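You operate a simulated robot arm through the tools that you are given. There is no shell and no other tool.

You run a simulated robot arm. Do the job below in one go: nothing can be reset, and whatever is moved stays where it is left.

TASK
Fill the empty tub, soap the water and wet the sponge in it.
Fine: To its line or a little over. Hose back in its holder, tap closed, bottle and sponge back in their places. Set down upright: soap bottle.

The check looks at the end state, three seconds after you hand in, the way a careful person would. Anything else that was tipped, shoved, dropped, spilled or broken makes it a failure.

THE ROBOT
A 7-joint arm with a three-finger gripper, fixed in place. Base frame: the origin is at the foot of the arm, x ahead of it, y to its left, z up; the work surface is at about z = 72.2. Readings come in cm, degrees, newtons and seconds.
Its first joint turns from -166.0 to 166.0 degrees. Payload 2.69 kg.
The TCP is the grasp point between the finger pads, 3 cm short of the fingertips. In the tool frame z runs along the fingers and y along their closing line. Largest opening 12.8 cm; the body of the gripper starts 11.7 cm behind the TCP.
Orientation is told as [roll, pitch, yaw] about the base's x, y, z axes, in that order, counted from this pose: with the fingers straight down and closing along the base's y, the tool's x points along the base's -x, its y along +y and its z along -z.

THE INTERFACE
- The arm moves only by the tool apply_moves. Its argument "deltas" is a list of rows, each a list of 6 numbers: the shift along the base's x, y, z in units of 400 mm (1.0 is 400 mm), then the turn, a rotation vector about the base's x, y, z in units of 90 degrees (1.0 is 90 degrees). In form: [[x, y, z, ax, ay, az], ...]. A call has 1 to 20 rows; each row is the pose to reach, as a shift and turn from the pose commanded when the call began. "grip" is the opening in per cent of the stroke, from 0 (shut) to 100 (fully open), set as the call begins (left out, the last holds). A call with a number of a shift or a turn outside -1 to 1 is refused whole. Each row takes 0.2 s and may step no farther than 5 cm and 8.6 degrees from the row before; otherwise, or with a gripper value out of range, the whole call is refused. A pose out of reach is approached as far as the arm can. The call stops where the force on the tool passes 40 N (or 10 N more than at its start, if that is more) or the arm is blocked; 0.2 s more then pass. The fingers move at their own pace and stop on an object; they squeeze with about 21 N. The grip force told is the motor's: it shows also when the fingers shut on nothing. Time passes only in rows, and 0.2 s behind the last, so rows that repeat a pose let the fingers close. It gives the time, the measured TCP pose, the force on the tool (base axes), the opening and the grip force at its end, in the units of the frame above (readings bear some noise), with the torque about the TCP (base axes, N m) and any sound that the robot's microphone picked up, and new pictures: "pictures" is both (left out), scene, wrist or none.
- Cameras (640 x 400 px; columns grow to the right, rows downward): "scene" is fixed at [4.95, 50, 163.69]; the picture's right is [-0.55, -0.83, 0.00], its down [-0.48, 0.32, -0.82] and it looks along [0.68, -0.45, -0.58] (base axes); focal length 323 px, centre (320, 200). "wrist" rides on the gripper at [5.8, 5.4, -13.1] in the tool frame; the picture's right is [-0.68, 0.74, 0.00], its down [-0.62, -0.57, -0.55] and it looks along [-0.40, -0.37, 0.84] (tool axes); focal length 234 px, centre (320, 200). There is no depth. A picture from a camera that has moved, and an enlarged one, comes with that camera's place and axes in the base frame and with its lens.
- lift_body(by): slides the trunk up (or, below 0, down) by that many cm; the arm rides with it, the base frame stays. It gives what a move gives, with no picture.
- enlarge(camera, box): a new picture of the part [left, top, right, bottom] of that camera's present view, enlarged. The clock stands still meanwhile.
- close_job(): hands the job in; it is judged then, once.

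Places have to be worked out from the pictures, the camera data and where the tool is seen. Open the gripper and draw the arm clear of the work before you hand the job in, unless the task says otherwise.

The tools are called after ">>>" by a JSON object that holds its "method" and its "body". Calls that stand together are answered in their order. apply_moves: Moves the arm, as the interface text tells. Its arguments: {"type":"object","properties":{"deltas":{"type":"array"},"grip":{"type":"number"},"pictures":{"type":"string","enum":["both","scene","wrist","none"]}},"required":["deltas"]} The other tools are called the same way: lift_body (by) slides the trunk up or down; enlarge (camera, box) takes an enlarged picture of a part of a camera's view; close_job () hands the job in.

At the start:

```text
t: 0.0
eef_pos: [67.58, 28.0, 140.55]
tool_rot: [0.0, 0.1, 0.1]
force: [-0.6, -0.2, -0.6]
torque: [-0.04, 0.0, -0.01]
finger_gap: 12.81
grip_force: 0.2
trunk travel left (down, up): [-22.5, 12.5]
```

scene: 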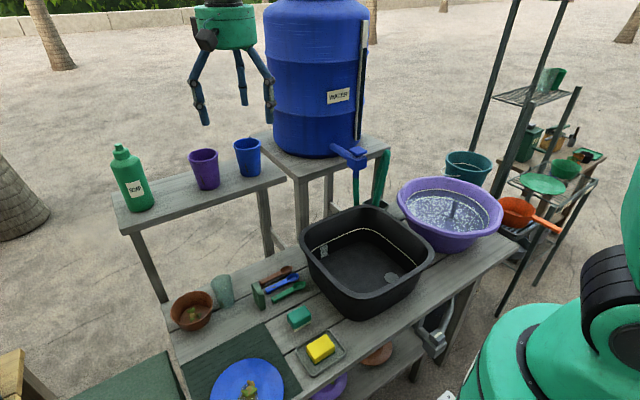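
wrist: 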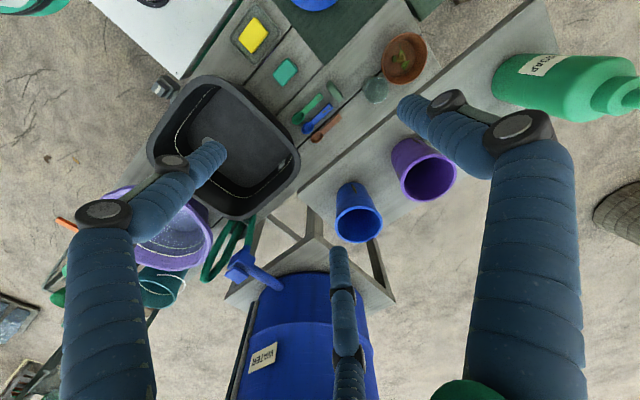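

I start by looking closely at the scene: the black tub, the blue water barrel with tap and green hose, the soap bottle on the shelf and the yellow sponge in its tray.

>>> {"method": "enlarge", "body": {"camera": "scene", "box": [280, 120, 480, 245]}}

>>> {"method": "enlarge", "body": {"camera": "scene", "box": [160, 240, 360, 400]}}

>>> {"method": "enlarge", "body": {"camera": "scene", "box": [290, 190, 450, 330]}}

>>> {"method": "enlarge", "body": {"camera": "scene", "box": [90, 120, 290, 250]}}

>>> {"method": "enlarge", "body": {"camera": "wrist", "box": [140, 180, 380, 380]}}

>>> {"method": "enlarge", "body": {"camera": "wrist", "box": [140, 0, 380, 200]}}

```text
3.20 times, centred on (380, 182) of scene
camera zoom: at [4.95, 50.0, 163.69], right [-0.55, -0.83, 0.0], down [-0.48, 0.32, -0.82], along [0.68, -0.45, -0.58], focal length 1033 px, centre (128, 256)
```

zoom: 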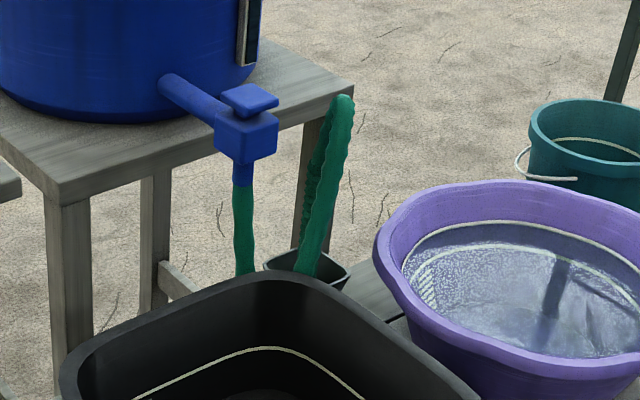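

```text
2.50 times, centred on (260, 320) of scene
camera zoom: at [4.95, 50.0, 163.69], right [-0.55, -0.83, 0.0], down [-0.48, 0.32, -0.82], along [0.68, -0.45, -0.58], focal length 807 px, centre (470, -100)
```

zoom: 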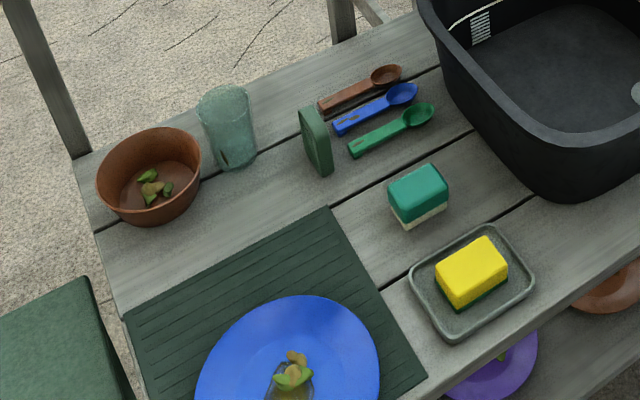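

```text
2.86 times, centred on (370, 260) of scene
camera zoom: at [4.95, 50.0, 163.69], right [-0.55, -0.83, 0.0], down [-0.48, 0.32, -0.82], along [0.68, -0.45, -0.58], focal length 922 px, centre (177, 29)
```

zoom: 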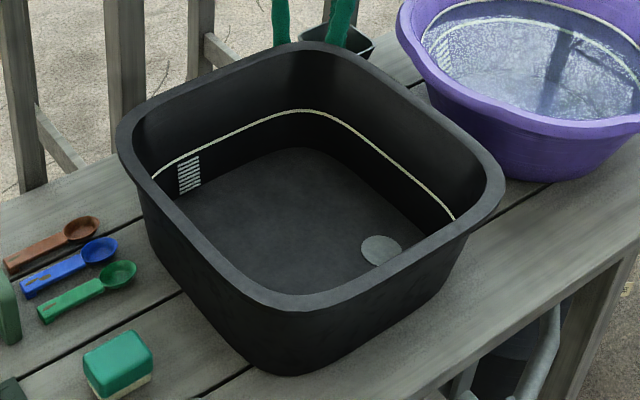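

```text
3.08 times, centred on (190, 185) of scene
camera zoom: at [4.95, 50.0, 163.69], right [-0.55, -0.83, 0.0], down [-0.48, 0.32, -0.82], along [0.68, -0.45, -0.58], focal length 993 px, centre (720, 246)
```

zoom: 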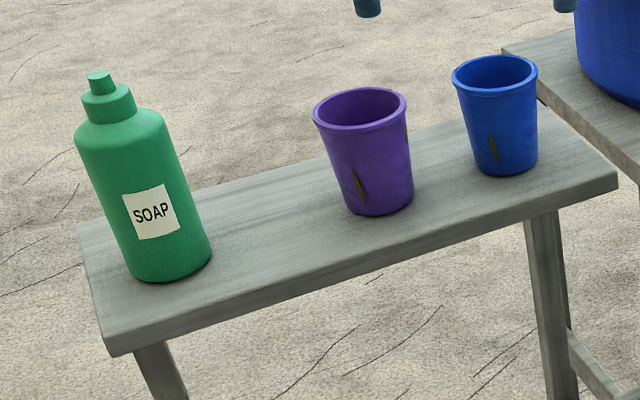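

```text
2.00 times, centred on (260, 280) of wrist
camera zoom: at [61.72, 33.41, 153.62], right [0.68, 0.74, 0.0], down [0.62, -0.57, 0.55], along [0.4, -0.37, -0.84], focal length 468 px, centre (440, 40)
```

zoom: 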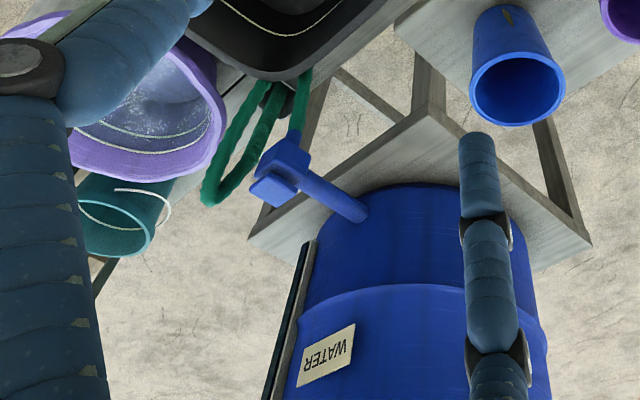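

```text
2.00 times, centred on (260, 100) of wrist
camera zoom: at [61.72, 33.41, 153.62], right [0.68, 0.74, 0.0], down [0.62, -0.57, 0.55], along [0.4, -0.37, -0.84], focal length 468 px, centre (440, 400)
```

zoom: 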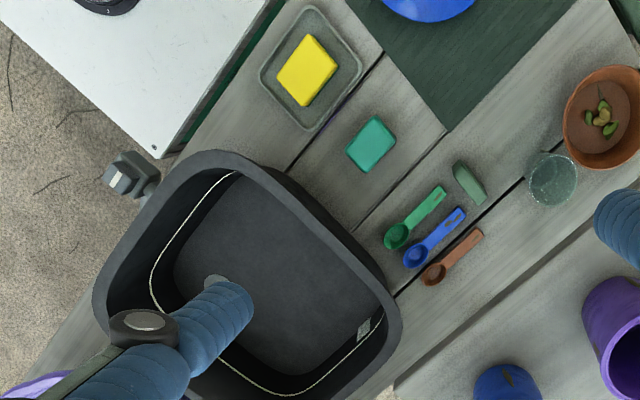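

The black tub seems to span about x 47–79, y −22–10, rim z≈88; the tap body is near (83,−17,108) with the hose looping behind the tub. I move the hand above the tub to look closer with the wrist camera.

>>> {"method": "apply_moves", "body": {"deltas": [[-0.005, -0.0875, -0.0575, 0, 0, 0], [-0.01, -0.175, -0.115, 0, 0, 0], [-0.015, -0.2625, -0.1725, 0, 0, 0], [-0.02, -0.35, -0.23, 0, 0, 0], [-0.025, -0.4375, -0.2875, 0, 0, 0], [-0.03, -0.525, -0.345, 0, 0, 0], [-0.035, -0.6125, -0.4025, 0, 0, 0], [-0.04, -0.7, -0.46, 0, 0, 0]], "pictures": "both"}}

```text
t: 1.8
eef_pos: [66.04, -0.09, 122.02]
tool_rot: [0.1, 0.0, 0.1]
force: [0.1, -0.3, 0.4]
torque: [0.02, 0.0, 0.01]
finger_gap: 12.79
grip_force: 0.1
trunk travel left (down, up): [-22.5, 12.5]
camera wrist: at [60.27, 5.26, 135.11], right [0.68, 0.74, 0.0], down [0.62, -0.57, 0.55], along [0.4, -0.37, -0.84], focal length 234 px, centre (320, 200)
```

scene: 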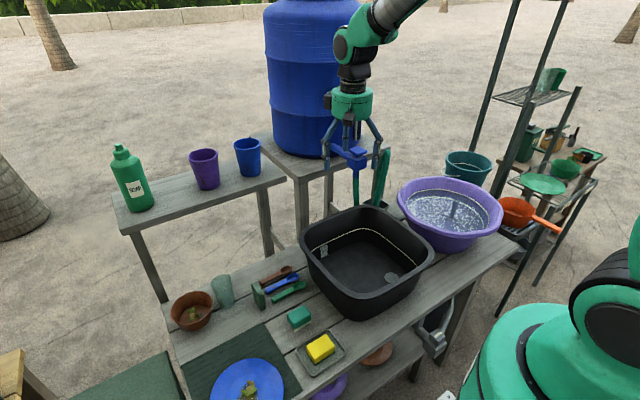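
wrist: 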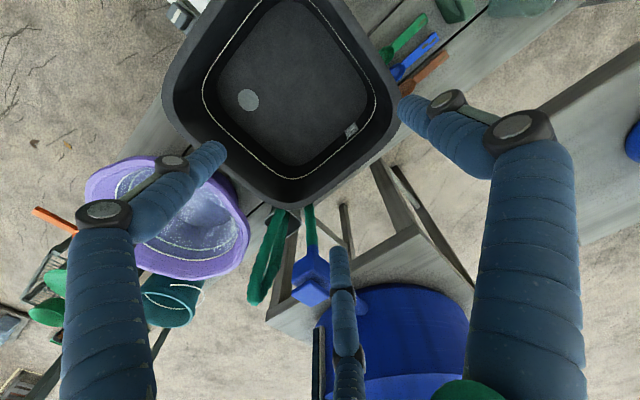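

>>> {"method": "enlarge", "body": {"camera": "wrist", "box": [220, 190, 400, 310]}}

>>> {"method": "enlarge", "body": {"camera": "wrist", "box": [160, 0, 400, 200]}}

>>> {"method": "enlarge", "body": {"camera": "scene", "box": [390, 280, 480, 370]}}

>>> {"method": "enlarge", "body": {"camera": "scene", "box": [320, 130, 420, 220]}}

```text
3.33 times, centred on (310, 250) of wrist
camera zoom: at [60.27, 5.26, 135.11], right [0.68, 0.74, 0.0], down [0.62, -0.57, 0.55], along [0.4, -0.37, -0.84], focal length 781 px, centre (353, 33)
```

zoom: 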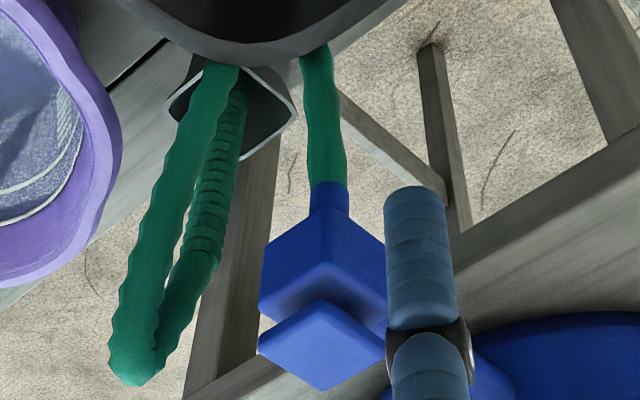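

```text
2.00 times, centred on (280, 100) of wrist
camera zoom: at [60.27, 5.26, 135.11], right [0.68, 0.74, 0.0], down [0.62, -0.57, 0.55], along [0.4, -0.37, -0.84], focal length 468 px, centre (400, 400)
```

zoom: 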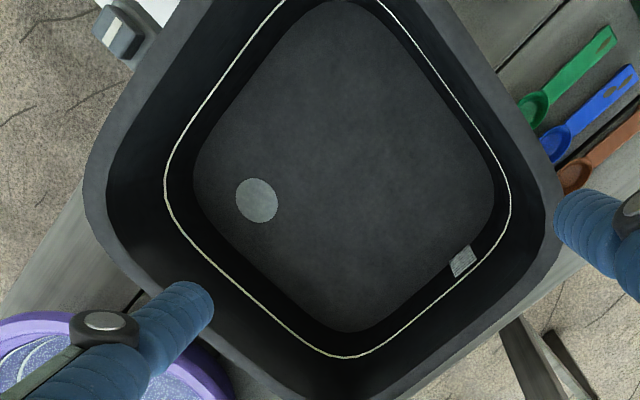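

```text
4.44 times, centred on (435, 325) of scene
camera zoom: at [4.95, 50.0, 163.69], right [-0.55, -0.83, 0.0], down [-0.48, 0.32, -0.82], along [0.68, -0.45, -0.58], focal length 1434 px, centre (-191, -356)
```

zoom: 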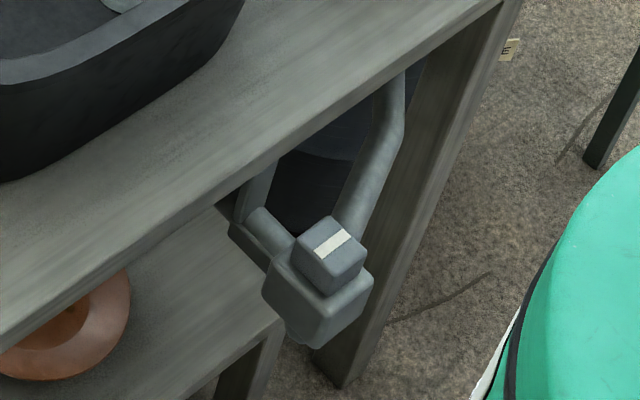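

```text
4.44 times, centred on (370, 175) of scene
camera zoom: at [4.95, 50.0, 163.69], right [-0.55, -0.83, 0.0], down [-0.48, 0.32, -0.82], along [0.68, -0.45, -0.58], focal length 1434 px, centre (98, 311)
```

zoom: 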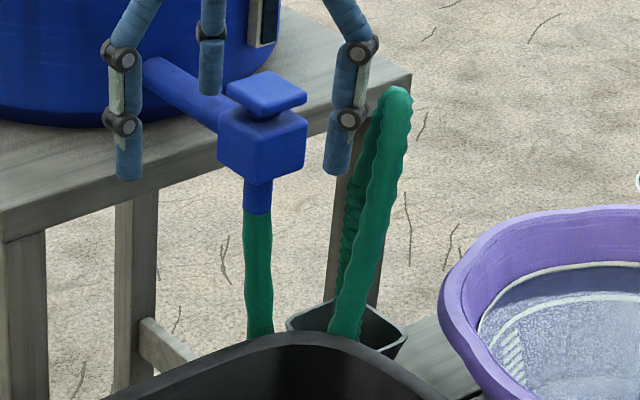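

There is a drain pipe with a valve under the table's front edge; the drain disc is in the tub. I zoom in further on it and on the tap to judge whether the drain is closed.

>>> {"method": "enlarge", "body": {"camera": "scene", "box": [405, 290, 461, 360]}}

>>> {"method": "enlarge", "body": {"camera": "scene", "box": [370, 255, 410, 290]}}

>>> {"method": "enlarge", "body": {"camera": "wrist", "box": [150, 0, 210, 40]}}

>>> {"method": "enlarge", "body": {"camera": "wrist", "box": [200, 60, 380, 180]}}

```text
5.71 times, centred on (433, 325) of scene
camera zoom: at [4.95, 50.0, 163.69], right [-0.55, -0.83, 0.0], down [-0.48, 0.32, -0.82], along [0.68, -0.45, -0.58], focal length 1844 px, centre (-326, -514)
```

zoom: 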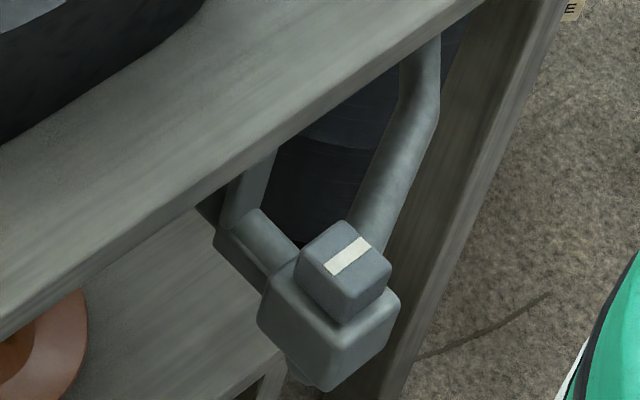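

```text
11.43 times, centred on (390, 272) of scene
camera zoom: at [4.95, 50.0, 163.69], right [-0.55, -0.83, 0.0], down [-0.48, 0.32, -0.82], along [0.68, -0.45, -0.58], focal length 3688 px, centre (-480, -629)
```

zoom: 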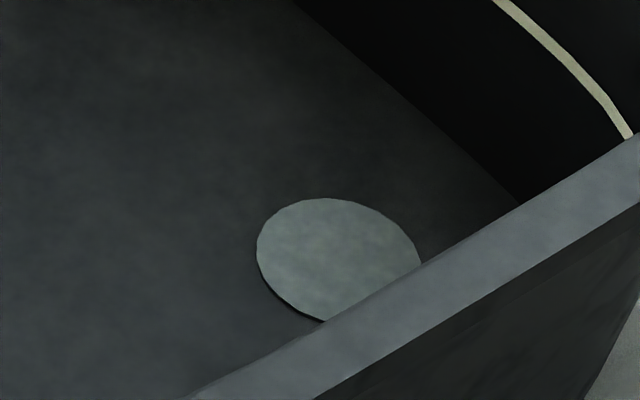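

```text
10.00 times, centred on (180, 20) of wrist
camera zoom: at [60.27, 5.26, 135.11], right [0.68, 0.74, 0.0], down [0.62, -0.57, 0.55], along [0.4, -0.37, -0.84], focal length 2342 px, centre (1720, 2000)
```

zoom: 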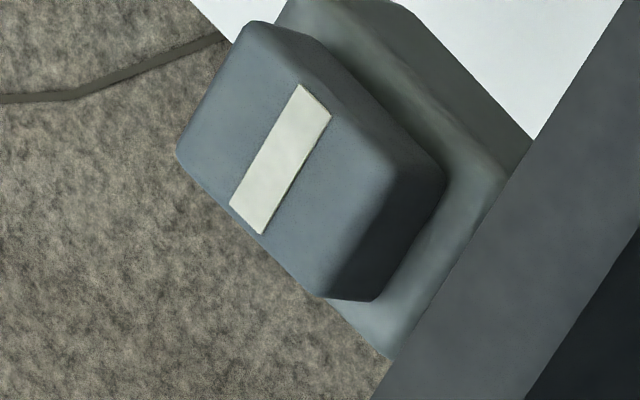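

```text
3.33 times, centred on (290, 120) of wrist
camera zoom: at [60.27, 5.26, 135.11], right [0.68, 0.74, 0.0], down [0.62, -0.57, 0.55], along [0.4, -0.37, -0.84], focal length 781 px, centre (420, 467)
```

zoom: 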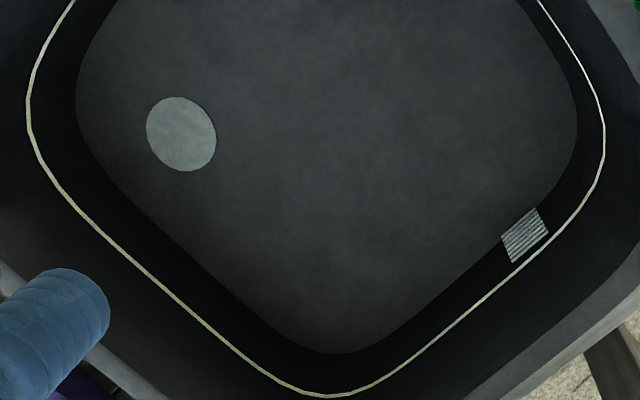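

The disc in the tub floor is the drain, and its valve's stripe runs along y (across the inlet pipe), suggesting closed. I move the wrist camera over the valve to make sure.

>>> {"method": "apply_moves", "body": {"deltas": [[-0.0975, -0.01, -0.055, 0, 0, 0], [-0.195, -0.02, -0.11, 0, 0, 0], [-0.2925, -0.03, -0.165, 0, 0, 0], [-0.39, -0.04, -0.22, 0, 0, 0], [-0.4875, -0.05, -0.275, 0, 0, 0], [-0.585, -0.06, -0.33, 0, 0, 0], [-0.6825, -0.07, -0.385, 0, 0, 0], [-0.78, -0.08, -0.44, 0, 0, 0], [-0.8775, -0.09, -0.495, 0, 0, 0], [-0.975, -0.1, -0.55, 0, 0, 0]], "pictures": "both"}}

```text
t: 4.0
eef_pos: [26.9, -4.01, 100.27]
tool_rot: [0.0, -0.1, 0.0]
force: [0.2, 0.1, 0.4]
torque: [-0.02, 0.0, -0.04]
finger_gap: 12.81
grip_force: 0.1
trunk travel left (down, up): [-22.5, 12.5]
camera wrist: at [21.07, 1.38, 113.24], right [0.68, 0.74, 0.0], down [0.61, -0.57, 0.55], along [0.41, -0.37, -0.84], focal length 234 px, centre (320, 200)
```

scene: 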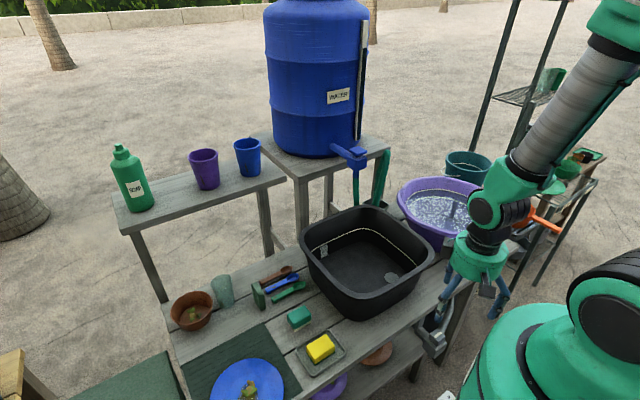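
wrist: 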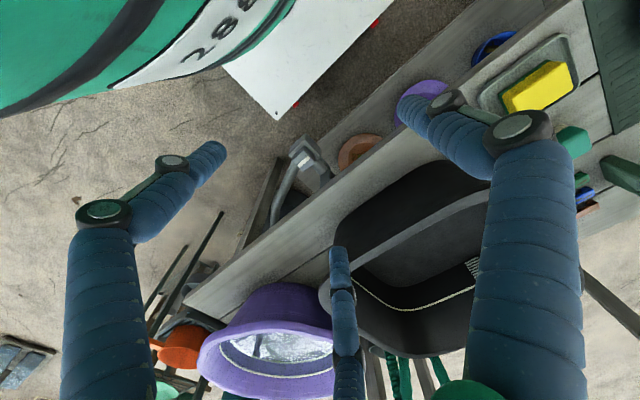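

>>> {"method": "enlarge", "body": {"camera": "wrist", "box": [230, 120, 350, 220]}}

>>> {"method": "enlarge", "body": {"camera": "wrist", "box": [460, 20, 620, 130]}}

```text
4.00 times, centred on (290, 170) of wrist
camera zoom: at [21.07, 1.38, 113.24], right [0.68, 0.74, 0.0], down [0.61, -0.57, 0.55], along [0.41, -0.37, -0.84], focal length 937 px, centre (440, 320)
```

zoom: 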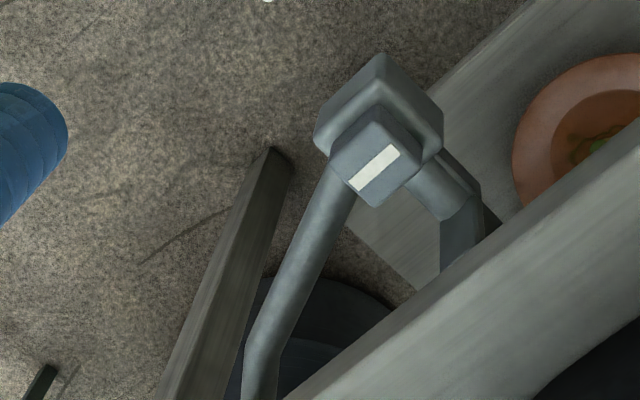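

```text
3.64 times, centred on (540, 75) of wrist
camera zoom: at [21.07, 1.38, 113.24], right [0.68, 0.74, 0.0], down [0.61, -0.57, 0.55], along [0.41, -0.37, -0.84], focal length 852 px, centre (-480, 654)
```

zoom: 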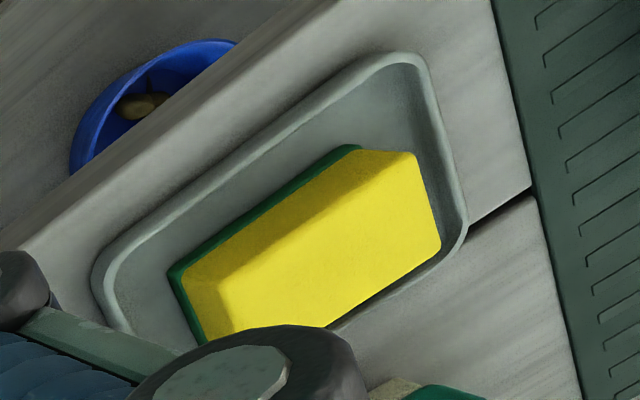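

The stripe lies across the inlet pipe, so the drain looks closed (I'll verify with a small test fill). Now I tilt the hand forward over the tub to see the hose, its holder and the tap from closer.

>>> {"method": "apply_moves", "body": {"deltas": [[0.099, -0.016, 0.0165, 0, -0.0333, 0], [0.198, -0.032, 0.033, 0, -0.0667, 0], [0.297, -0.048, 0.0495, 0, -0.1, 0], [0.396, -0.064, 0.066, 0, -0.1333, 0], [0.495, -0.08, 0.0825, 0, -0.1667, 0], [0.594, -0.096, 0.099, 0, -0.2, 0], [0.693, -0.112, 0.1155, 0, -0.2333, 0], [0.792, -0.128, 0.132, 0, -0.2667, 0], [0.891, -0.144, 0.1485, 0, -0.3, 0], [0.99, -0.16, 0.165, 0, -0.3333, 0]], "pictures": "both"}}

```text
t: 6.2
eef_pos: [66.58, -10.69, 106.79]
tool_rot: [0.0, -30.0, 0.0]
force: [-0.4, -0.2, 0.6]
torque: [-0.02, -0.01, 0.0]
finger_gap: 12.82
grip_force: 0.0
trunk travel left (down, up): [-22.5, 12.5]
camera wrist: at [55.03, -5.33, 115.09], right [0.59, 0.74, 0.34], down [0.26, -0.57, 0.78], along [0.77, -0.37, -0.52], focal length 234 px, centre (320, 200)
```

scene: 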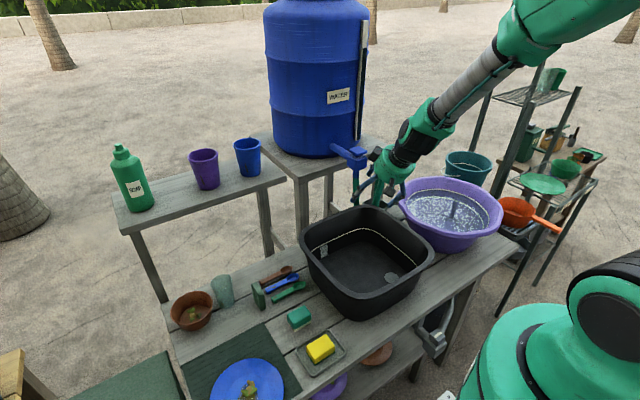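
wrist: 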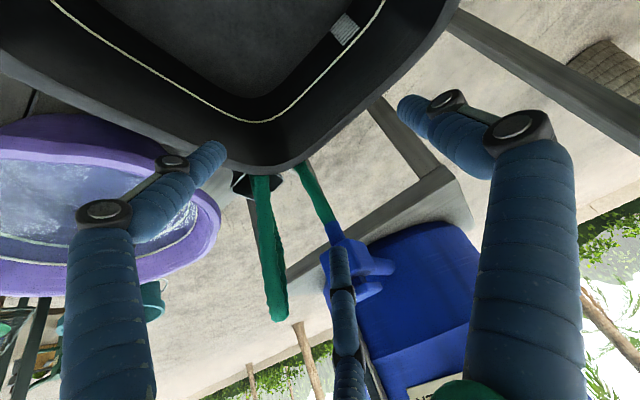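

>>> {"method": "enlarge", "body": {"camera": "wrist", "box": [210, 150, 400, 330]}}

>>> {"method": "enlarge", "body": {"camera": "wrist", "box": [210, 150, 310, 220]}}

```text
2.22 times, centred on (305, 240) of wrist
camera zoom: at [55.03, -5.33, 115.09], right [0.59, 0.74, 0.34], down [0.26, -0.57, 0.78], along [0.77, -0.37, -0.52], focal length 520 px, centre (353, 111)
```

zoom: 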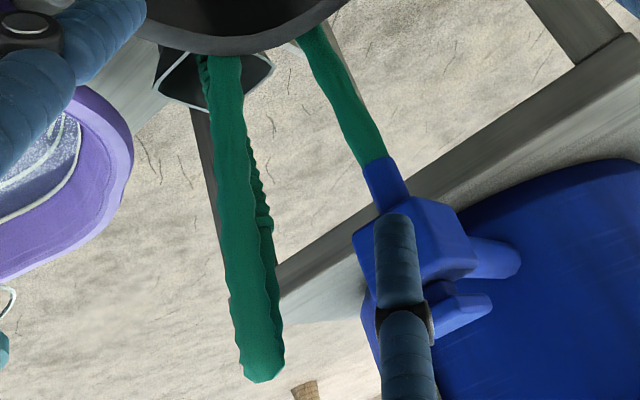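

```text
5.71 times, centred on (260, 185) of wrist
camera zoom: at [55.03, -5.33, 115.09], right [0.59, 0.74, 0.34], down [0.26, -0.57, 0.78], along [0.77, -0.37, -0.52], focal length 1338 px, centre (663, 286)
```

zoom: 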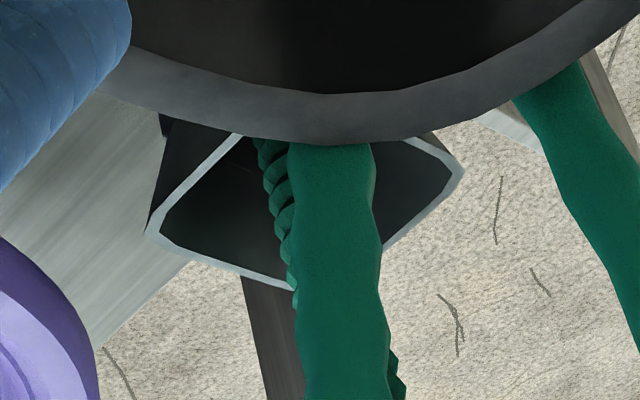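

The finely ribbed strand goes into the holder cup; I still need to see where the smooth strand goes. I yaw the hand to look along −y behind the tub.

>>> {"method": "apply_moves", "body": {"deltas": [[0.01, 0.046, 0.007, 0, 0, -0.0888], [0.022, 0.094, 0.014, 0, 0, -0.1776], [0.034, 0.14, 0.021, 0, 0, -0.2664], [0.048, 0.188, 0.028, 0, 0, -0.3552], [0.06, 0.235, 0.035, 0, 0, -0.444]], "pictures": "both"}}

```text
t: 7.4
eef_pos: [68.78, -1.0, 108.5]
tool_rot: [0.0, -30.2, -39.9]
force: [-2.2, 0.0, 2.1]
torque: [0.08, -0.19, 0.12]
finger_gap: 12.77
grip_force: 0.0
out of reach, approached as far as the arm can: row 2
trunk travel left (down, up): [-22.5, 12.5]
camera wrist: at [63.29, 10.56, 116.78], right [0.92, 0.19, 0.34], down [-0.17, -0.6, 0.78], along [0.35, -0.78, -0.52], focal length 234 px, centre (320, 200)
```

scene: 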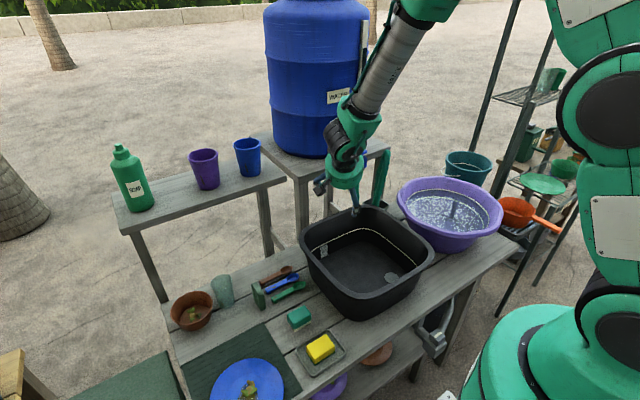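
wrist: 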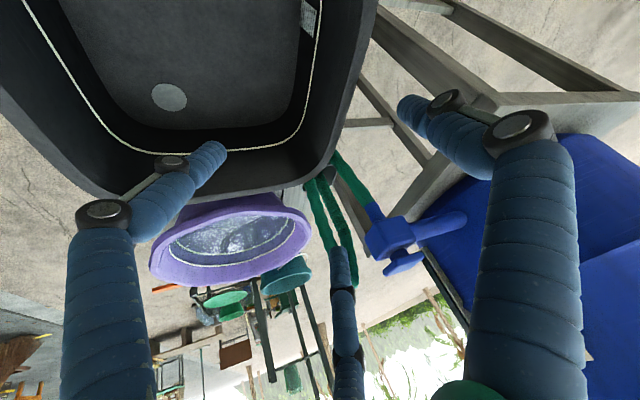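

>>> {"method": "enlarge", "body": {"camera": "wrist", "box": [290, 140, 410, 280]}}

>>> {"method": "enlarge", "body": {"camera": "scene", "box": [300, 130, 410, 220]}}

```text
2.86 times, centred on (350, 210) of wrist
camera zoom: at [63.29, 10.56, 116.78], right [0.92, 0.19, 0.34], down [-0.17, -0.6, 0.78], along [0.35, -0.78, -0.52], focal length 669 px, centre (234, 171)
```

zoom: 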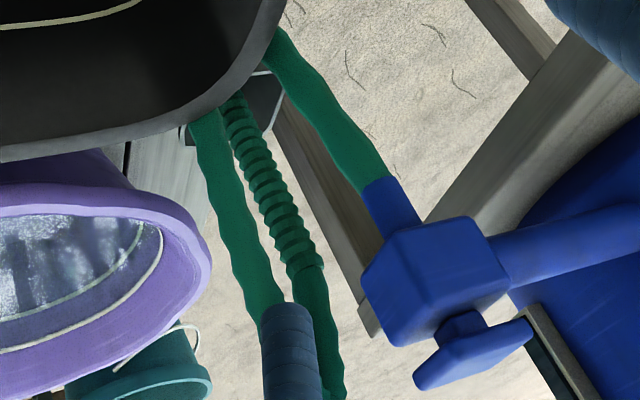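

```text
4.44 times, centred on (355, 175) of scene
camera zoom: at [4.95, 50.0, 163.69], right [-0.55, -0.83, 0.0], down [-0.48, 0.32, -0.82], along [0.68, -0.45, -0.58], focal length 1434 px, centre (164, 311)
```

zoom: 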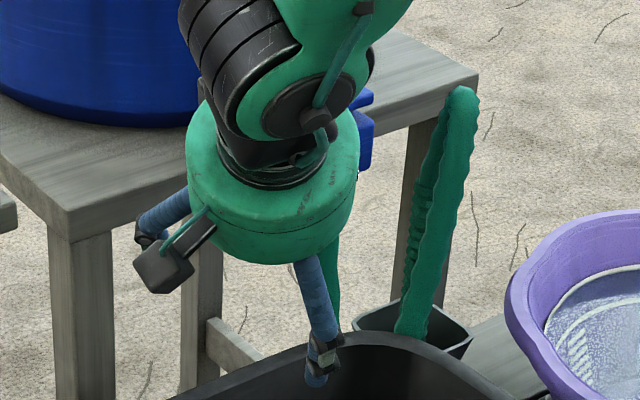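

The picture is clear now: the ribbed nozzle stands in the holder cup (about (83,−28) at the rim, up to (84,−31,98)), the hose arches at z≈110 and a smooth strand comes down beside the cup. I return to fingers-down above the tub to view the tap handle from above.

>>> {"method": "apply_moves", "body": {"deltas": [[0.015, -0.015, 0.07, 0.0166, 0.0456, 0.062], [0.035, -0.035, 0.13, 0.0332, 0.0913, 0.124], [0.055, -0.055, 0.19, 0.0498, 0.1369, 0.186], [0.075, -0.075, 0.25, 0.0664, 0.1825, 0.2479], [0.095, -0.095, 0.3, 0.083, 0.2281, 0.3099], [0.11, -0.11, 0.33, 0.0996, 0.2738, 0.3719], [0.125, -0.125, 0.35, 0.1162, 0.3194, 0.4339]], "pictures": "both"}}

```text
t: 9.0
eef_pos: [72.76, -8.01, 122.61]
tool_rot: [-12.2, -4.6, 0.9]
force: [8.0, -2.0, 14.8]
torque: [0.61, 1.03, -0.13]
finger_gap: 12.79
grip_force: 0.2
out of reach, approached as far as the arm can: row 4, 5, 6, 7
trunk travel left (down, up): [-22.5, 12.5]
camera wrist: at [65.86, -0.15, 133.63], right [0.67, 0.73, -0.1], down [0.57, -0.43, 0.7], along [0.47, -0.53, -0.7], focal length 234 px, centre (320, 200)
```

scene: 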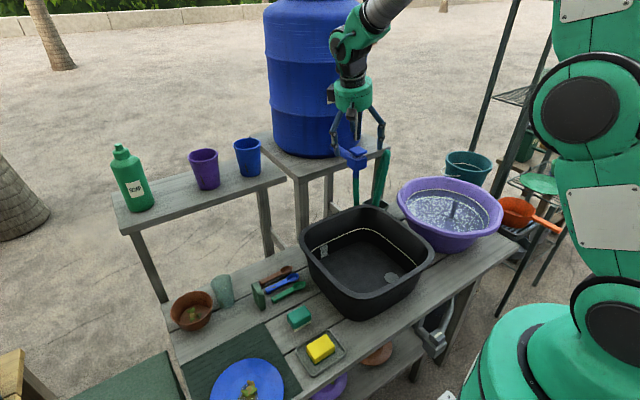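
wrist: 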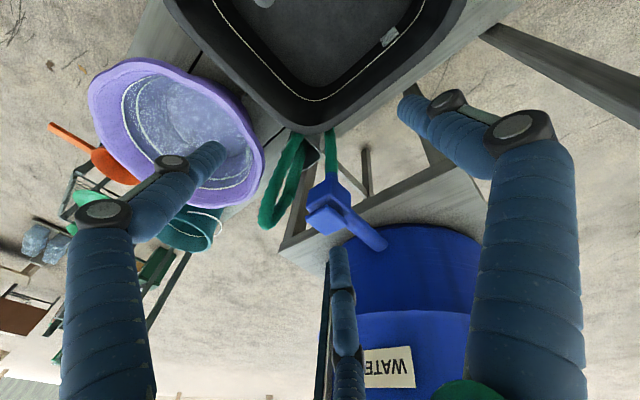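

>>> {"method": "enlarge", "body": {"camera": "wrist", "box": [250, 120, 400, 260]}}

>>> {"method": "enlarge", "body": {"camera": "scene", "box": [480, 0, 640, 400]}}

```text
2.86 times, centred on (325, 190) of wrist
camera zoom: at [65.86, -0.15, 133.63], right [0.67, 0.73, -0.1], down [0.57, -0.43, 0.7], along [0.47, -0.53, -0.7], focal length 669 px, centre (306, 229)
```

zoom: 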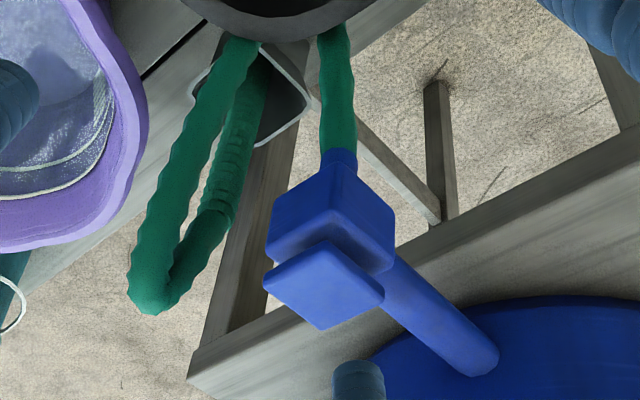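

```text
1.00 times, centred on (560, 200) of scene (not enlarged: the box is as wide or as high as the picture)
camera zoom: at [4.95, 50.0, 163.69], right [-0.55, -0.83, 0.0], down [-0.48, 0.32, -0.82], along [0.68, -0.45, -0.58], focal length 323 px, centre (80, 200)
```

zoom: 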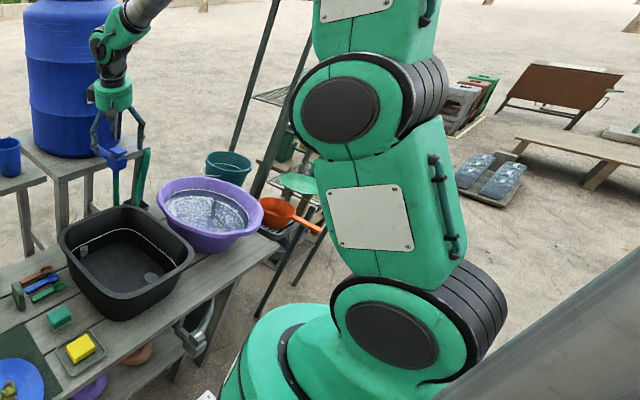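

The tap handle is a square plate about 4.5 cm wide, centre near (83.5,−18,112). The arm could not quite reach this pose in its present configuration, so I move back toward the base to recover a clean fingers-down pose.

>>> {"method": "apply_moves", "body": {"deltas": [[-0.05, 0.0375, 0, 0, 0, 0], [-0.1, 0.075, 0, 0, 0, 0], [-0.15, 0.1, 0, 0, 0, 0], [-0.2, 0.15, 0, 0, 0, 0]], "pictures": "scene"}}

```text
t: 10.0
eef_pos: [64.38, -1.68, 119.57]
tool_rot: [-12.3, -2.2, 1.5]
force: [0.2, 0.0, 0.3]
torque: [0.02, -0.02, 0.0]
finger_gap: 12.78
grip_force: 0.0
trunk travel left (down, up): [-22.5, 12.5]
```

scene: 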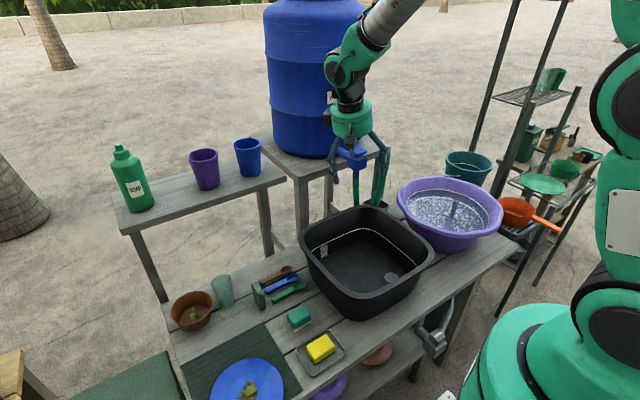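

The tool kept a 12° roll; I undo it here, away from objects.

>>> {"method": "apply_moves", "body": {"deltas": [[0, 0, 0, 0.068, 0.012, -0.008], [0, 0, 0, 0.137, 0.024, -0.017], [0, 0, 0, 0.137, 0.024, -0.017]], "pictures": "scene"}}

```text
t: 10.8
eef_pos: [64.48, -1.69, 119.19]
tool_rot: [-11.6, -2.2, 1.4]
force: [0.2, 0.2, 0.0]
torque: [-0.01, -0.02, -0.04]
finger_gap: 12.81
grip_force: 0.0
out of reach, approached as far as the arm can: row 1, 2, 3
trunk travel left (down, up): [-22.5, 12.5]
```

scene: 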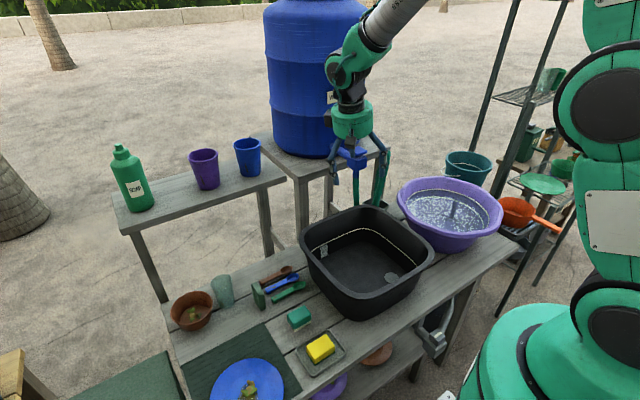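

A joint limit holds the roll at −12° in this arm configuration. I move up and left toward the starting region, where the arm was free, and level the tool there.

>>> {"method": "apply_moves", "body": {"deltas": [[0, 0.07, 0.07, 0, 0, 0], [0, 0.14, 0.14, 0, 0, 0], [0, 0.21, 0.21, 0, 0, 0], [0, 0.3, 0.3, 0.03, 0.005, -0.003], [0, 0.39, 0.37, 0.065, 0.012, -0.008], [0, 0.48, 0.44, 0.1, 0.018, -0.012], [0.02, 0.55, 0.5, 0.137, 0.024, -0.017], [0.05, 0.62, 0.53, 0.137, 0.024, -0.017]], "pictures": "scene"}}

```text
refused: row 4 steps farther than a row can; nothing moved
```

>>> {"method": "apply_moves", "body": {"deltas": [[0, 0.07, 0.07, 0, 0, 0], [0, 0.14, 0.14, 0, 0, 0], [0, 0.21, 0.21, 0, 0, 0], [0, 0.29, 0.28, 0.03, 0.005, -0.003], [0, 0.37, 0.35, 0.065, 0.012, -0.008], [0, 0.45, 0.42, 0.1, 0.018, -0.012], [0.02, 0.53, 0.48, 0.137, 0.024, -0.017], [0.04, 0.6, 0.53, 0.137, 0.024, -0.017]], "pictures": "scene"}}

```text
t: 12.6
eef_pos: [65.25, 22.16, 137.9]
tool_rot: [-12.2, -8.6, 0.3]
force: [0.0, -0.5, 0.0]
torque: [0.01, -0.01, 0.01]
finger_gap: 12.79
grip_force: 0.0
out of reach, approached as far as the arm can: row 2, 3, 4, 5, 6, 7, 8
trunk travel left (down, up): [-22.5, 12.5]
```

scene: 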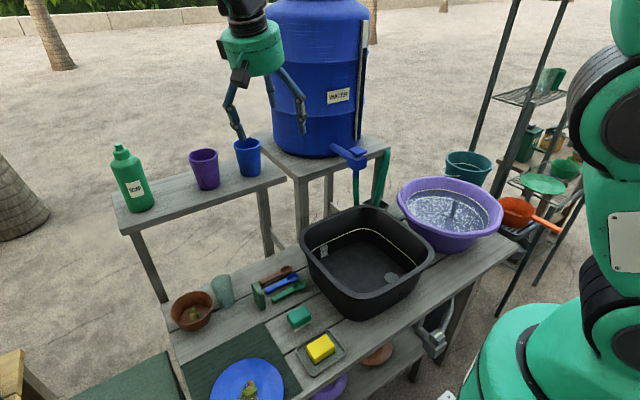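

The limit persists, so I try turning the tool's yaw the other way here in free space to unwind the wrist.

>>> {"method": "apply_moves", "body": {"deltas": [[0, 0, 0, 0, 0, 0.09], [0, 0, 0, 0, 0, 0.18], [0, 0, 0, 0, 0, 0.27], [0, 0, 0, 0, 0, 0.36], [0, 0, 0, 0, 0, 0.45], [0, 0, 0, 0, 0, 0.54]], "pictures": "scene"}}

```text
t: 14.0
eef_pos: [64.23, 23.54, 137.44]
tool_rot: [-13.6, -9.2, 28.3]
force: [-0.3, -0.5, 0.6]
torque: [0.14, -0.02, 0.03]
finger_gap: 12.8
grip_force: 0.1
out of reach, approached as far as the arm can: row 2, 3, 4, 5, 6
trunk travel left (down, up): [-22.5, 12.5]
```

scene: 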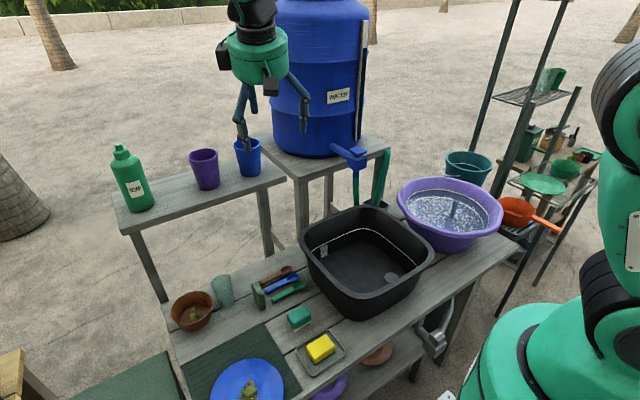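

That freed things partly (the upper arm swung back out). I now level the tool and move toward the starting position.

>>> {"method": "apply_moves", "body": {"deltas": [[0.015, 0.015, 0.01, 0.02, 0.035, 0], [0.03, 0.03, 0.03, 0.04, 0.075, 0], [0.05, 0.06, 0.05, 0.06, 0.11, 0], [0.08, 0.11, 0.08, 0.085, 0.16, 0], [0.08, 0.11, 0.08, 0.085, 0.16, 0]], "pictures": "scene"}}

```text
t: 15.2
eef_pos: [67.02, 27.63, 138.32]
tool_rot: [-15.0, -1.9, 27.8]
force: [0.3, -0.4, -1.0]
torque: [-0.04, 0.03, -0.02]
finger_gap: 12.81
grip_force: 0.1
out of reach, approached as far as the arm can: row 1, 2, 3, 4, 5
trunk travel left (down, up): [-22.5, 12.5]
```

scene: 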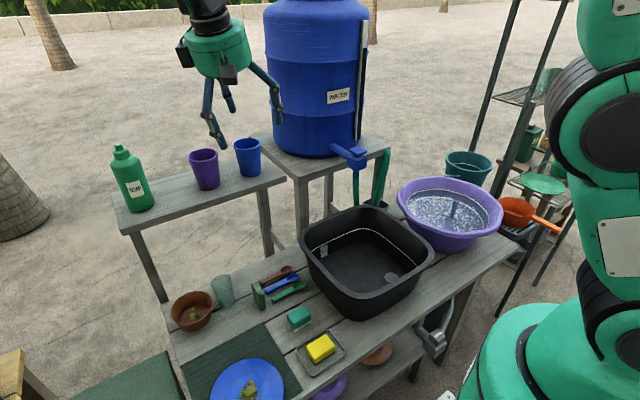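

The tool still can't level. I try drawing in toward the base, high above the table, and levelling there.

>>> {"method": "apply_moves", "body": {"deltas": [[-0.08, -0.06, 0.0, 0, 0, -0.06], [-0.16, -0.12, 0.0, 0, 0, -0.12], [-0.24, -0.18, 0.0, 0, 0, -0.18], [-0.32, -0.24, 0.0, 0, 0, -0.24], [-0.4, -0.3, 0.0, 0, 0, -0.3], [-0.48, -0.36, 0.0, 0, 0, -0.3], [-0.56, -0.42, 0.0, 0, 0, -0.3], [-0.64, -0.48, 0.0, 0.04, 0, -0.3], [-0.68, -0.54, 0.0, 0.1, 0, -0.3], [-0.72, -0.6, 0.0, 0.16, 0, -0.3]], "pictures": "scene"}}

```text
t: 17.4
eef_pos: [39.9, 5.73, 136.57]
tool_rot: [-12.2, -8.2, 0.6]
force: [1.0, 0.6, 0.3]
torque: [-0.07, 0.13, -0.03]
finger_gap: 12.79
grip_force: 0.0
out of reach, approached as far as the arm can: row 5, 6, 8, 9, 10
trunk travel left (down, up): [-22.5, 12.5]
```

scene: 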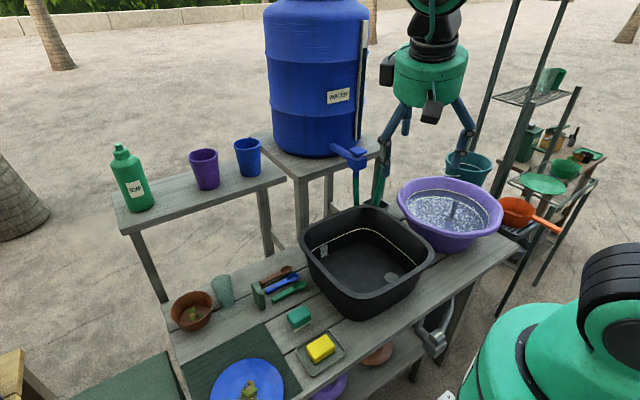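

I draw in low near the base (the earlier good pose) and try levelling again there.

>>> {"method": "apply_moves", "body": {"deltas": [[-0.036, -0.027, -0.1, 0, 0, 0], [-0.072, -0.054, -0.2, 0, 0, 0], [-0.108, -0.08, -0.3, 0, 0, 0], [-0.144, -0.107, -0.4, 0, 0, 0], [-0.18, -0.134, -0.5, 0.02, 0.01, 0], [-0.216, -0.16, -0.6, 0.05, 0.03, 0], [-0.252, -0.187, -0.7, 0.08, 0.05, 0], [-0.288, -0.214, -0.8, 0.11, 0.07, 0], [-0.325, -0.24, -0.9, 0.137, 0.09, 0], [-0.325, -0.24, -0.9, 0.137, 0.09, 0]], "pictures": "scene"}}

```text
t: 19.6
eef_pos: [28.44, -5.18, 99.8]
tool_rot: [-2.6, -2.3, -0.4]
force: [1.5, -0.9, 0.5]
torque: [0.09, 0.25, -0.01]
finger_gap: 12.8
grip_force: 0.0
out of reach, approached as far as the arm can: row 7, 8, 9
trunk travel left (down, up): [-22.5, 12.5]
```

scene: 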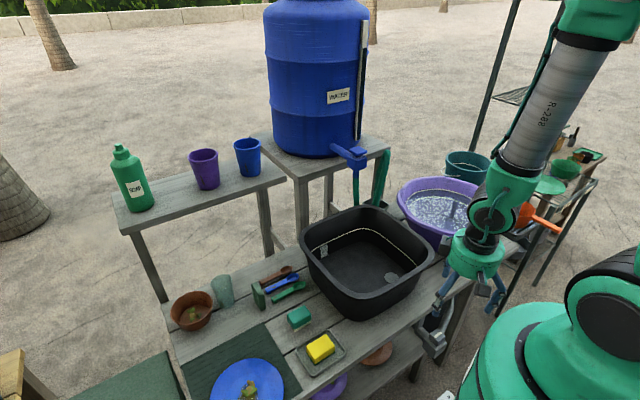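

Much better: nearly level now. I finish levelling here.

>>> {"method": "apply_moves", "body": {"deltas": [[0, 0, 0, 0.015, 0.013, 0.002], [0, 0, 0, 0.029, 0.026, 0.004], [0, 0, 0, 0.029, 0.026, 0.004]], "pictures": "none"}}

>>> {"method": "apply_moves", "body": {"deltas": [[0.08, 0.0, 0.05, 0, 0, 0], [0.16, 0.0, 0.1, 0, 0, 0], [0.24, 0.0, 0.15, 0, 0, 0], [0.32, 0.0, 0.2, 0, 0, 0], [0.4, 0.0, 0.25, 0, 0, 0], [0.48, 0.0, 0.3, 0, 0, 0]], "pictures": "scene"}}

```text
t: 20.4
eef_pos: [26.83, -3.95, 97.22]
tool_rot: [-0.4, 1.8, -0.1]
force: [0.7, -0.6, 0.6]
torque: [0.0, 0.13, 0.01]
finger_gap: 12.82
grip_force: 0.1
out of reach, approached as far as the arm can: row 1, 2
trunk travel left (down, up): [-22.5, 12.5]
```

```text
t: 21.8
eef_pos: [37.64, -6.92, 103.32]
tool_rot: [-4.1, 0.9, 0.2]
force: [0.1, 0.2, 0.2]
torque: [-0.02, -0.01, -0.02]
finger_gap: 12.77
grip_force: 0.0
out of reach, approached as far as the arm can: row 1, 2, 3, 4, 5, 6
trunk travel left (down, up): [-22.5, 12.5]
```

scene: 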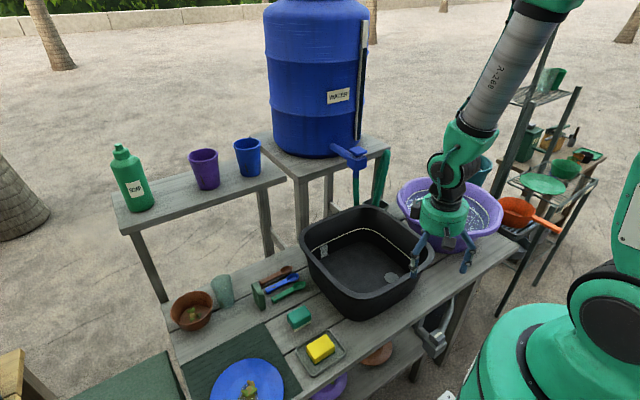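

Still constrained. The pose with yaw −40° was reached without error, so I test levelling the tool with yaw negative here.

>>> {"method": "apply_moves", "body": {"deltas": [[0, 0, 0.02, 0, 0, -0.09], [0, 0, 0.04, 0, 0, -0.18], [0, 0, 0.06, 0, 0, -0.27], [0, 0, 0.08, 0, 0, -0.36], [0, 0, 0.1, 0, 0, -0.45], [0, 0, 0.1, 0.02, 0.03, -0.45], [0, 0, 0.1, 0.02, 0.03, -0.45]], "pictures": "scene"}}

```text
t: 23.4
eef_pos: [36.91, -7.3, 105.0]
tool_rot: [-5.8, -0.9, -37.5]
force: [0.5, 0.5, -0.5]
torque: [0.02, 0.05, 0.0]
finger_gap: 12.77
grip_force: 0.0
out of reach, approached as far as the arm can: row 2, 3, 4, 5, 6, 7
trunk travel left (down, up): [-22.5, 12.5]
```

scene: 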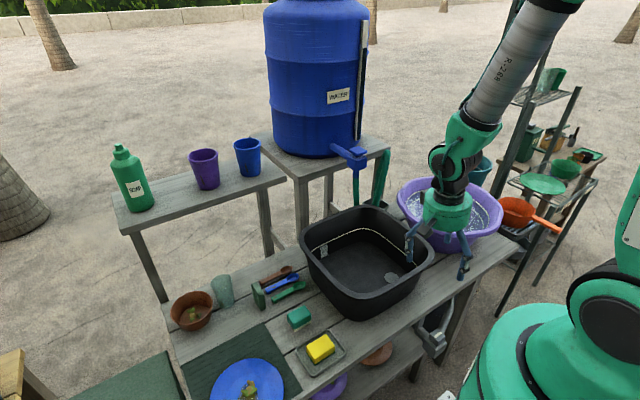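

I'll test whether holding a levelled target over many rows lets the arm settle into it gradually.

>>> {"method": "apply_moves", "body": {"deltas": [[0.02, 0, 0.04, 0.01, 0.0, 0.08], [0.05, 0, 0.08, 0.02, 0.0, 0.16], [0.08, 0, 0.12, 0.04, -0.01, 0.24], [0.11, 0, 0.16, 0.05, -0.03, 0.32], [0.14, 0, 0.2, 0.06, -0.04, 0.41], [0.17, 0, 0.24, 0.06, -0.04, 0.41], [0.2, 0, 0.25, 0.06, -0.04, 0.41], [0.2, 0, 0.25, 0.06, -0.04, 0.41], [0.2, 0, 0.25, 0.06, -0.04, 0.41], [0.2, 0, 0.25, 0.06, -0.04, 0.41], [0.2, 0, 0.25, 0.06, -0.04, 0.41], [0.2, 0, 0.25, 0.06, -0.04, 0.41], [0.2, 0, 0.25, 0.06, -0.04, 0.41], [0.2, 0, 0.25, 0.06, -0.04, 0.41], [0.2, 0, 0.25, 0.06, -0.04, 0.41], [0.2, 0, 0.25, 0.06, -0.04, 0.41]], "pictures": "scene"}}

```text
t: 26.8
eef_pos: [46.89, -9.0, 106.12]
tool_rot: [-5.4, -4.1, -0.8]
force: [1.0, -0.5, 0.5]
torque: [0.02, 0.02, 0.0]
finger_gap: 12.82
grip_force: 0.2
out of reach, approached as far as the arm can: row 1, 2, 3, 4, 5, 6, 7, 8, 9, 10, 11, 12, 13, 14, 15, 16
trunk travel left (down, up): [-22.5, 12.5]
```

scene: 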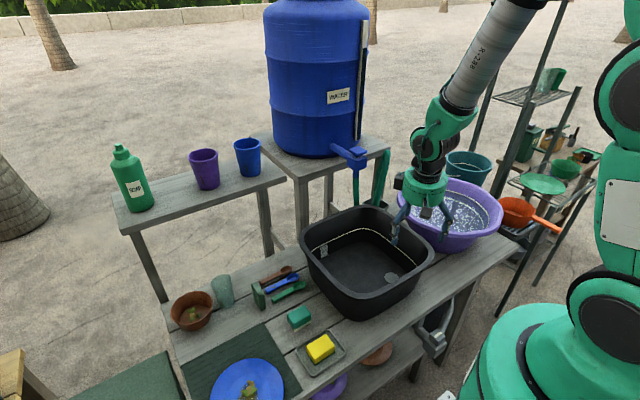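

I return to the earlier tilted pose ([0,−30,−40] at (69,−1,108)), which was reachable, so as to retrace the first path in reverse from there.

>>> {"method": "apply_moves", "body": {"deltas": [[0.08, 0.03, 0.02, -0.006, -0.042, -0.059], [0.16, 0.06, 0.03, -0.012, -0.084, -0.118], [0.24, 0.09, 0.04, -0.018, -0.126, -0.177], [0.32, 0.12, 0.05, -0.025, -0.168, -0.237], [0.4, 0.15, 0.05, -0.031, -0.21, -0.296], [0.48, 0.18, 0.05, -0.037, -0.252, -0.355], [0.55, 0.2, 0.05, -0.043, -0.2935, -0.4141], [0.55, 0.2, 0.05, -0.043, -0.2935, -0.4141]], "pictures": "scene"}}

```text
t: 28.6
eef_pos: [68.79, -0.88, 108.36]
tool_rot: [0.5, -29.8, -40.5]
force: [1.1, 0.5, -1.3]
torque: [-0.02, 0.02, -0.01]
finger_gap: 12.79
grip_force: 0.0
trunk travel left (down, up): [-22.5, 12.5]
```

scene: 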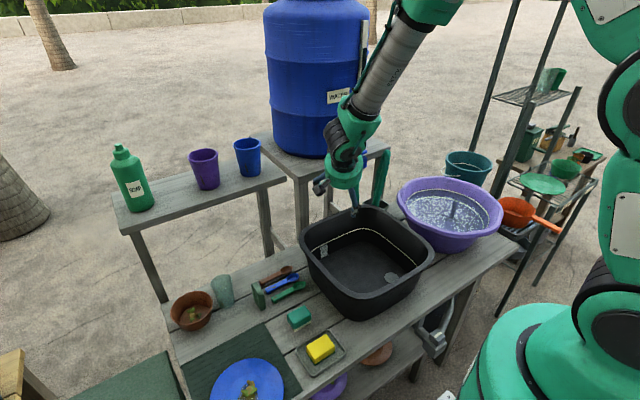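

Reached cleanly. Now I retrace in reverse: yaw back to 0 while keeping the 30° forward tilt.

>>> {"method": "apply_moves", "body": {"deltas": [[-0.01, -0.04, 0.0, 0, 0, 0.075], [-0.02, -0.08, 0.0, 0, 0, 0.15], [-0.03, -0.12, 0.0, 0, 0, 0.225], [-0.04, -0.16, 0.0, 0, 0, 0.3], [-0.05, -0.2, 0.0, 0, 0, 0.375], [-0.055, -0.235, 0.0, 0, 0, 0.45], [-0.055, -0.235, 0.0, 0, 0, 0.45]], "pictures": "scene"}}

```text
t: 30.2
eef_pos: [66.54, -10.12, 108.17]
tool_rot: [0.4, -29.8, 0.1]
force: [0.1, -0.5, 0.5]
torque: [0.05, -0.04, 0.03]
finger_gap: 12.78
grip_force: 0.1
trunk travel left (down, up): [-22.5, 12.5]
```

scene: 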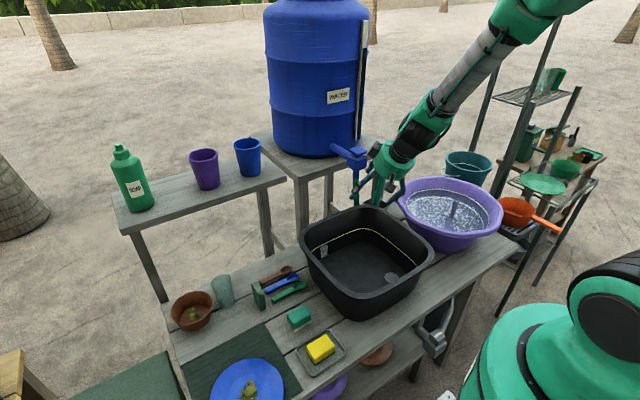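

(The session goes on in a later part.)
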